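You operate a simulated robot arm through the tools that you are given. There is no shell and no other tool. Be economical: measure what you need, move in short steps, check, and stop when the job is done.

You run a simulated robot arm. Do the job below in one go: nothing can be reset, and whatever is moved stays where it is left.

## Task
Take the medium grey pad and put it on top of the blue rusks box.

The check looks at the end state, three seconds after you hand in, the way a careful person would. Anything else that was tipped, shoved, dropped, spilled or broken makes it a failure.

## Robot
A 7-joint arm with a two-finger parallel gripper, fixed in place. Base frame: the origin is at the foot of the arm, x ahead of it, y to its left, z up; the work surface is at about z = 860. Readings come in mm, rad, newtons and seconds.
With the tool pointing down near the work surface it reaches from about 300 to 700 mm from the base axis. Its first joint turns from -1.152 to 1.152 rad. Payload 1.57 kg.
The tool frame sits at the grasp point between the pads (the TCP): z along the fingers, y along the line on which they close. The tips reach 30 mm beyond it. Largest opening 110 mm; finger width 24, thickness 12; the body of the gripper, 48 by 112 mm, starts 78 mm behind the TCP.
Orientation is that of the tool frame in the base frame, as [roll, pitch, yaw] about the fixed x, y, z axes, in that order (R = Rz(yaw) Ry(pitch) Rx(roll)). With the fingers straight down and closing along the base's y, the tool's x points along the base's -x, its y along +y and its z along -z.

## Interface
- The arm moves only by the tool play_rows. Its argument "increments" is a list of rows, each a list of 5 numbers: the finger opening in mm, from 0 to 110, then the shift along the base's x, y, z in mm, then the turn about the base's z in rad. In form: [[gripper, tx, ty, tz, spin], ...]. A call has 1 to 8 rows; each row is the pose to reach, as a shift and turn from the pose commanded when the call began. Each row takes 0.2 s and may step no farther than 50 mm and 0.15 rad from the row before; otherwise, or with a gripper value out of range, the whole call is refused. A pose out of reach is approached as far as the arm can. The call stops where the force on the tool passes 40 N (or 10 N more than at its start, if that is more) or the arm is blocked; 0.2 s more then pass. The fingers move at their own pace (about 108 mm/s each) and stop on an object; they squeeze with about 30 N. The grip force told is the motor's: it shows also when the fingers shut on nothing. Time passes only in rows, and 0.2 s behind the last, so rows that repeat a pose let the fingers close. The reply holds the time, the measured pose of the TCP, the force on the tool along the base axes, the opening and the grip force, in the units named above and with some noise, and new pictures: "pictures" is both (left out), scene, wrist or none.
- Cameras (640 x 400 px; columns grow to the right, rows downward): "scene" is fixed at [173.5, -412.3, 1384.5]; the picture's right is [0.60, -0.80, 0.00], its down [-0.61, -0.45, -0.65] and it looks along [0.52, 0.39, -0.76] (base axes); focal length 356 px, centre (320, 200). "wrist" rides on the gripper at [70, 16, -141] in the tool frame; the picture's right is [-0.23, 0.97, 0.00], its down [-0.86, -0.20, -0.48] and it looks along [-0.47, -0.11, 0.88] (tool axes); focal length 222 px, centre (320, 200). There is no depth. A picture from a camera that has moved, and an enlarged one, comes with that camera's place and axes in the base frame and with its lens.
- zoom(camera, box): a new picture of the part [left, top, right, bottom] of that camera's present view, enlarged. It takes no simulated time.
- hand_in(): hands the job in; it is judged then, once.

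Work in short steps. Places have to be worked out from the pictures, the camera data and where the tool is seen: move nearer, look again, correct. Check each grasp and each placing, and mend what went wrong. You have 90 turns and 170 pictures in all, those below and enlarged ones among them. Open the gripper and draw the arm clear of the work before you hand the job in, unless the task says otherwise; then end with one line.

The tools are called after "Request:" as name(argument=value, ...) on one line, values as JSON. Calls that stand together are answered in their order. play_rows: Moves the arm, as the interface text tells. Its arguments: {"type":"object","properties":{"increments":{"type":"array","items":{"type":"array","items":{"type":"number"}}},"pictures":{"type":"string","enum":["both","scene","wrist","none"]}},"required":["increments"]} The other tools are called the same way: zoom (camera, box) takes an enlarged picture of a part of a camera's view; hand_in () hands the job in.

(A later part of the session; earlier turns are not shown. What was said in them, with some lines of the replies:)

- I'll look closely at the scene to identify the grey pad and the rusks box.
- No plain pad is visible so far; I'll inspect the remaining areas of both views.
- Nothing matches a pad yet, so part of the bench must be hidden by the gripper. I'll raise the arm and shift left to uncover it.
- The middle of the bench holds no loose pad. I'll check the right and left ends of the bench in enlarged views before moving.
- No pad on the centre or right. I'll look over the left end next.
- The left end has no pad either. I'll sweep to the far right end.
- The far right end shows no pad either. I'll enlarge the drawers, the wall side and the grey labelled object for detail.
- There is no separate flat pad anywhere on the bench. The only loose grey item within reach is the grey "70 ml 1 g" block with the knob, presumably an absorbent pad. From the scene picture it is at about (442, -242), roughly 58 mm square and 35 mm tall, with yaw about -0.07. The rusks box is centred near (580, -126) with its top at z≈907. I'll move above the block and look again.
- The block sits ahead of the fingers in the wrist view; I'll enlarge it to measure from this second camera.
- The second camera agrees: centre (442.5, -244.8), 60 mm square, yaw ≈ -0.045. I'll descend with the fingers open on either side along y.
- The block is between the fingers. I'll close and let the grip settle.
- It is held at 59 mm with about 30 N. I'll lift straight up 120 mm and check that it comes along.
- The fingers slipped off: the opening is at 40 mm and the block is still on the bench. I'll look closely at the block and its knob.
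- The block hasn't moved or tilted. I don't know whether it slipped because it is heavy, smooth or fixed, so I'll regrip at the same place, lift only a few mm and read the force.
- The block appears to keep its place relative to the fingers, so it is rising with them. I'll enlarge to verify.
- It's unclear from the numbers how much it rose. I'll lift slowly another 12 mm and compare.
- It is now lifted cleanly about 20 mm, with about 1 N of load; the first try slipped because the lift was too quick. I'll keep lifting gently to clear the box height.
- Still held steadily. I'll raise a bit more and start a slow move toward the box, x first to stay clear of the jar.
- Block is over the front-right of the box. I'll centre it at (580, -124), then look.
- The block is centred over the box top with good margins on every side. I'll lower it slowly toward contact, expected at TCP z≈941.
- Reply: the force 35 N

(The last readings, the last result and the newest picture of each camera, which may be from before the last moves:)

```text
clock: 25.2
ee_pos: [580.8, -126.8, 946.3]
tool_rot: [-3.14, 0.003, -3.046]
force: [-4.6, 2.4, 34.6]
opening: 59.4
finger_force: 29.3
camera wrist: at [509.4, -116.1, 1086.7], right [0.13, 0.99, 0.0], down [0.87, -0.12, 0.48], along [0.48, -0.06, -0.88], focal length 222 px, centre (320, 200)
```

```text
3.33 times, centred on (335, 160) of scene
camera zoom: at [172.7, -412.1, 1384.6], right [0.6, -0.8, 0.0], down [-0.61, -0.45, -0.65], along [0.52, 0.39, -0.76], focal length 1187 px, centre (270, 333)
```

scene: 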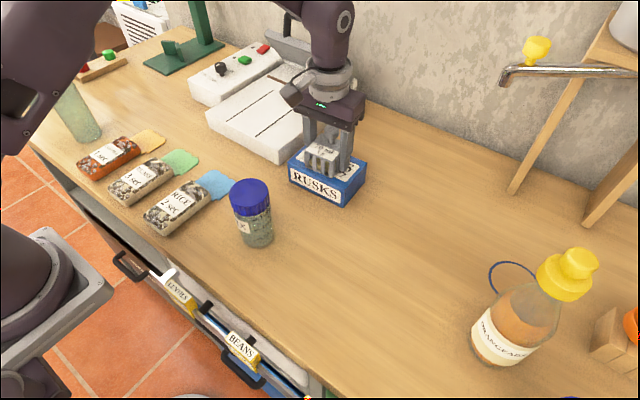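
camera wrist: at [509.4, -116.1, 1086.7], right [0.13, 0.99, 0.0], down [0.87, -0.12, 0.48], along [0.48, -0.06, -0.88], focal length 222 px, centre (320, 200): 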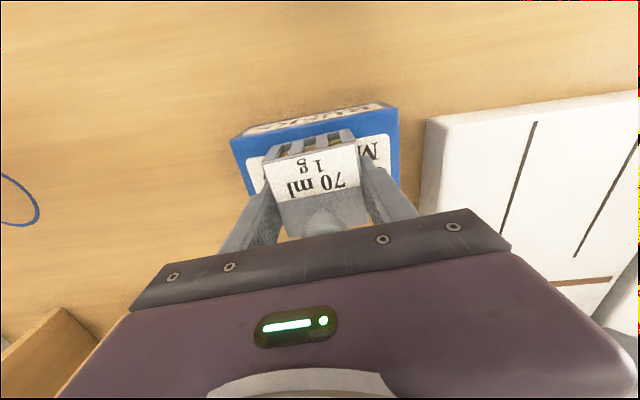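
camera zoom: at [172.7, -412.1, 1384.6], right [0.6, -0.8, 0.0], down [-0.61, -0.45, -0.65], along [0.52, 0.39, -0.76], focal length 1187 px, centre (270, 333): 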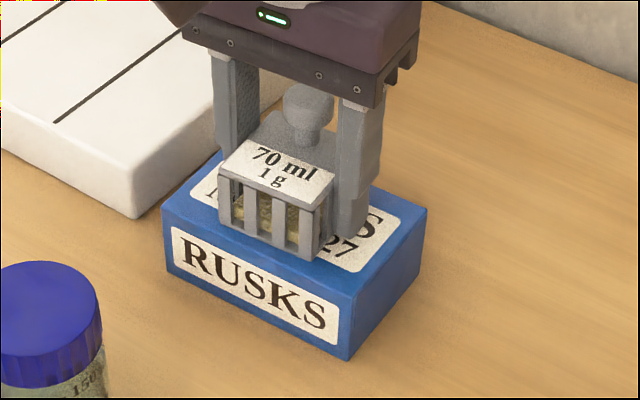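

It is in contact at z≈946, pressing about 35 N. I'll relieve the pressure by 2.5 mm, then open gently.

Request:
play_rows(increments=[[30, 0, 0, 1.5, 0], [30, 0, 0, 2.5, 0]], pictures="none")

Request:
play_rows(increments=[[62, 0, 0, 0, 0], [70, 0, 0, 0, 0], [84, 0, 0, 0, 0], [84, 0, 0, 0, 0]])

Request:
zoom(camera="scene", box=[270, 100, 400, 220])

```text
clock: 25.8
ee_pos: [578.9, -125.9, 944.4]
tool_rot: [3.14, -0.001, -3.045]
force: [3.2, 0.6, 5.8]
opening: 59.2
finger_force: 30.2
```

```text
clock: 26.8
ee_pos: [579.6, -125.1, 946.3]
tool_rot: [3.141, 0.0, -3.044]
force: [-0.4, -0.7, 0.1]
opening: 84.2
finger_force: 0.0
camera wrist: at [509.0, -116.3, 1088.0], right [0.13, 0.99, 0.0], down [0.87, -0.12, 0.48], along [0.47, -0.06, -0.88], focal length 222 px, centre (320, 200)
```

scene: 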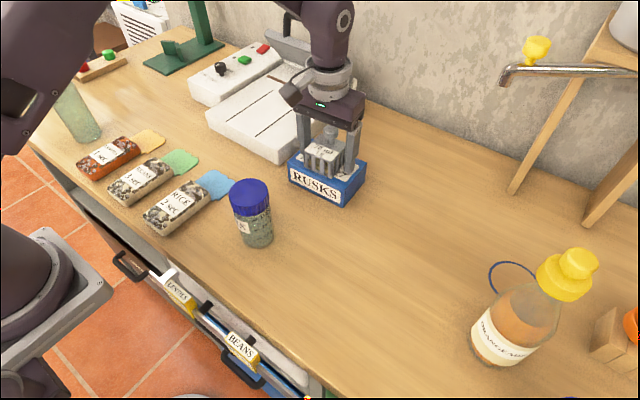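
wrist: 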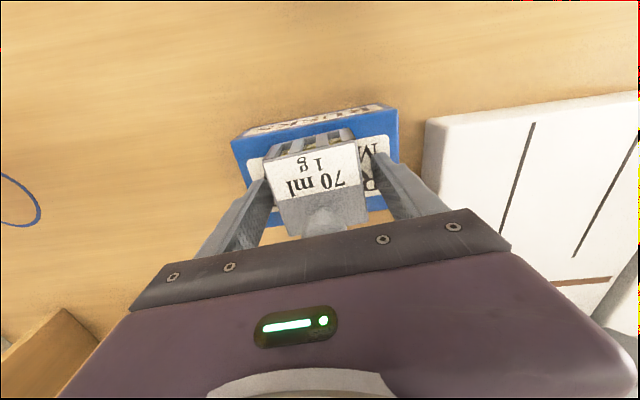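

```text
3.33 times, centred on (335, 160) of scene
camera zoom: at [173.5, -412.3, 1384.5], right [0.6, -0.8, 0.0], down [-0.61, -0.45, -0.65], along [0.52, 0.39, -0.76], focal length 1187 px, centre (270, 333)
```

zoom: 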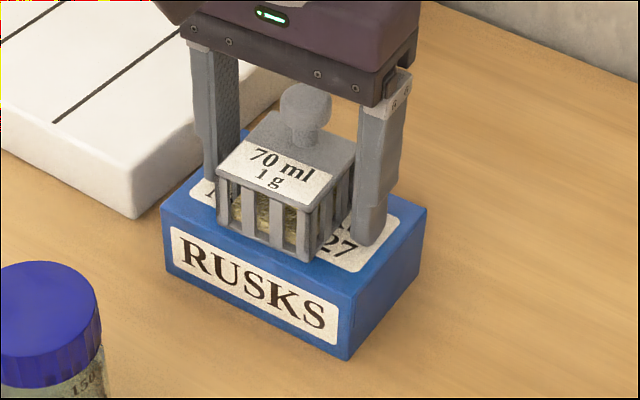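

The block is released and rests flat on the box. I'll withdraw straight up, then back toward the base.

Request:
play_rows(increments=[[84, 0, 0, 10, 0], [84, 0, 0, 40, 0], [84, 0, 0, 80, 0], [84, 0, 0, 125, 0], [84, 0, 0, 170, 0], [84, -45, -10, 190, 0], [84, -90, -30, 200, 0], [84, -135, -60, 200, 0]])

Request:
zoom(camera="scene", box=[270, 100, 400, 220])

```text
refused: row 6 steps farther than a row can; nothing moved
```

```text
3.33 times, centred on (335, 160) of scene
camera zoom: at [173.5, -412.3, 1384.5], right [0.6, -0.8, 0.0], down [-0.61, -0.45, -0.65], along [0.52, 0.39, -0.76], focal length 1187 px, centre (270, 333)
```

zoom: 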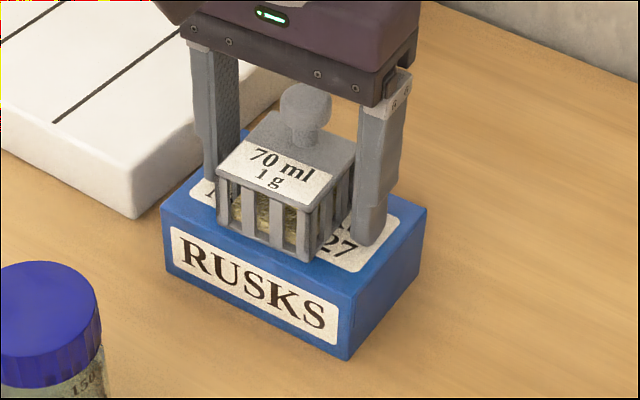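

That call was refused because one step was too long, so I'll use smaller steps.

Request:
play_rows(increments=[[84, 0, 0, 10, 0], [84, 0, 0, 40, 0], [84, 0, 0, 80, 0], [84, 0, 0, 120, 0], [84, 0, 0, 160, 0], [84, -35, -10, 185, 0], [84, -75, -25, 195, 0], [84, -115, -45, 195, 0]])

Request:
zoom(camera="scene", box=[270, 100, 400, 220])

```text
clock: 28.6
ee_pos: [464.0, -170.8, 1141.3]
tool_rot: [3.142, 0.0, -3.044]
force: [-0.5, -0.4, -1.0]
opening: 84.2
finger_force: 0.1
camera wrist: at [393.2, -161.5, 1282.8], right [0.13, 0.99, 0.0], down [0.87, -0.12, 0.48], along [0.47, -0.06, -0.88], focal length 222 px, centre (320, 200)
```

scene: 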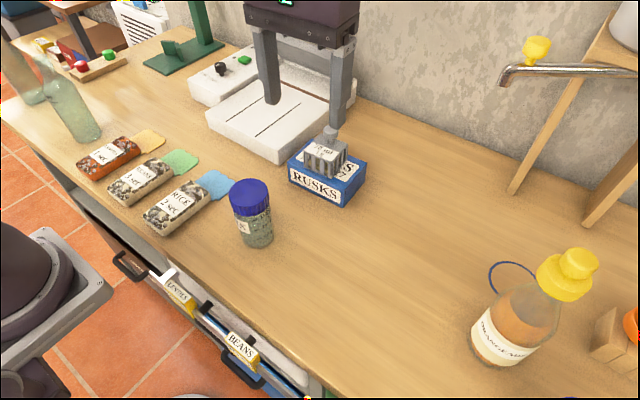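
wrist: 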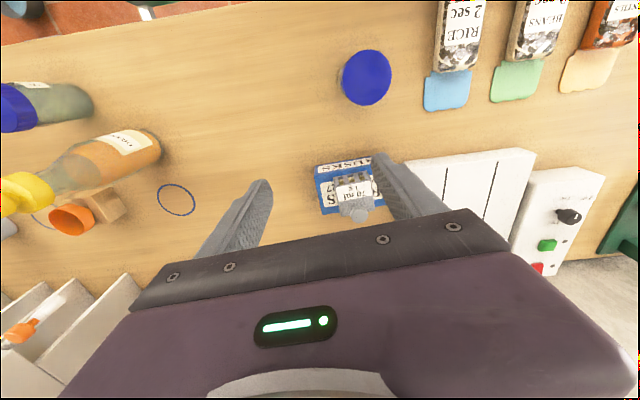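

```text
3.33 times, centred on (335, 160) of scene
camera zoom: at [173.5, -412.3, 1384.5], right [0.6, -0.8, 0.0], down [-0.61, -0.45, -0.65], along [0.52, 0.39, -0.76], focal length 1187 px, centre (270, 333)
```

zoom: 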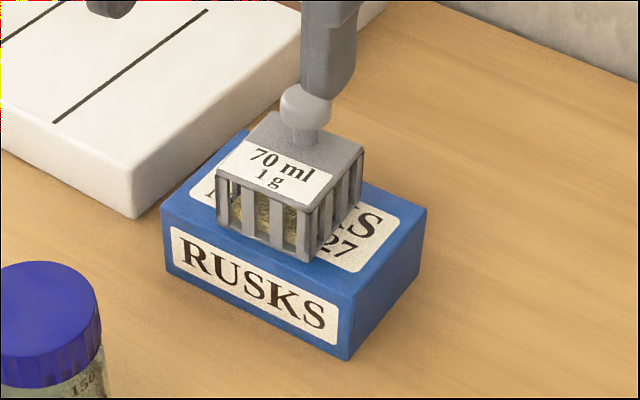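

The block rests flat and centred on the rusks box, nothing else has moved, and the arm is clear with the gripper open. Handing in.

Request:
hand_in()

```text
The job is handed in.
```

I put the grey "70 ml 1 g" block on top of the blue rusks box, but I can't confirm it is the medium grey pad you meant: I saw no flat pad, and it was the only loose grey item I found within reach. My first grip slipped without moving it; the second held, and nothing else was disturbed.
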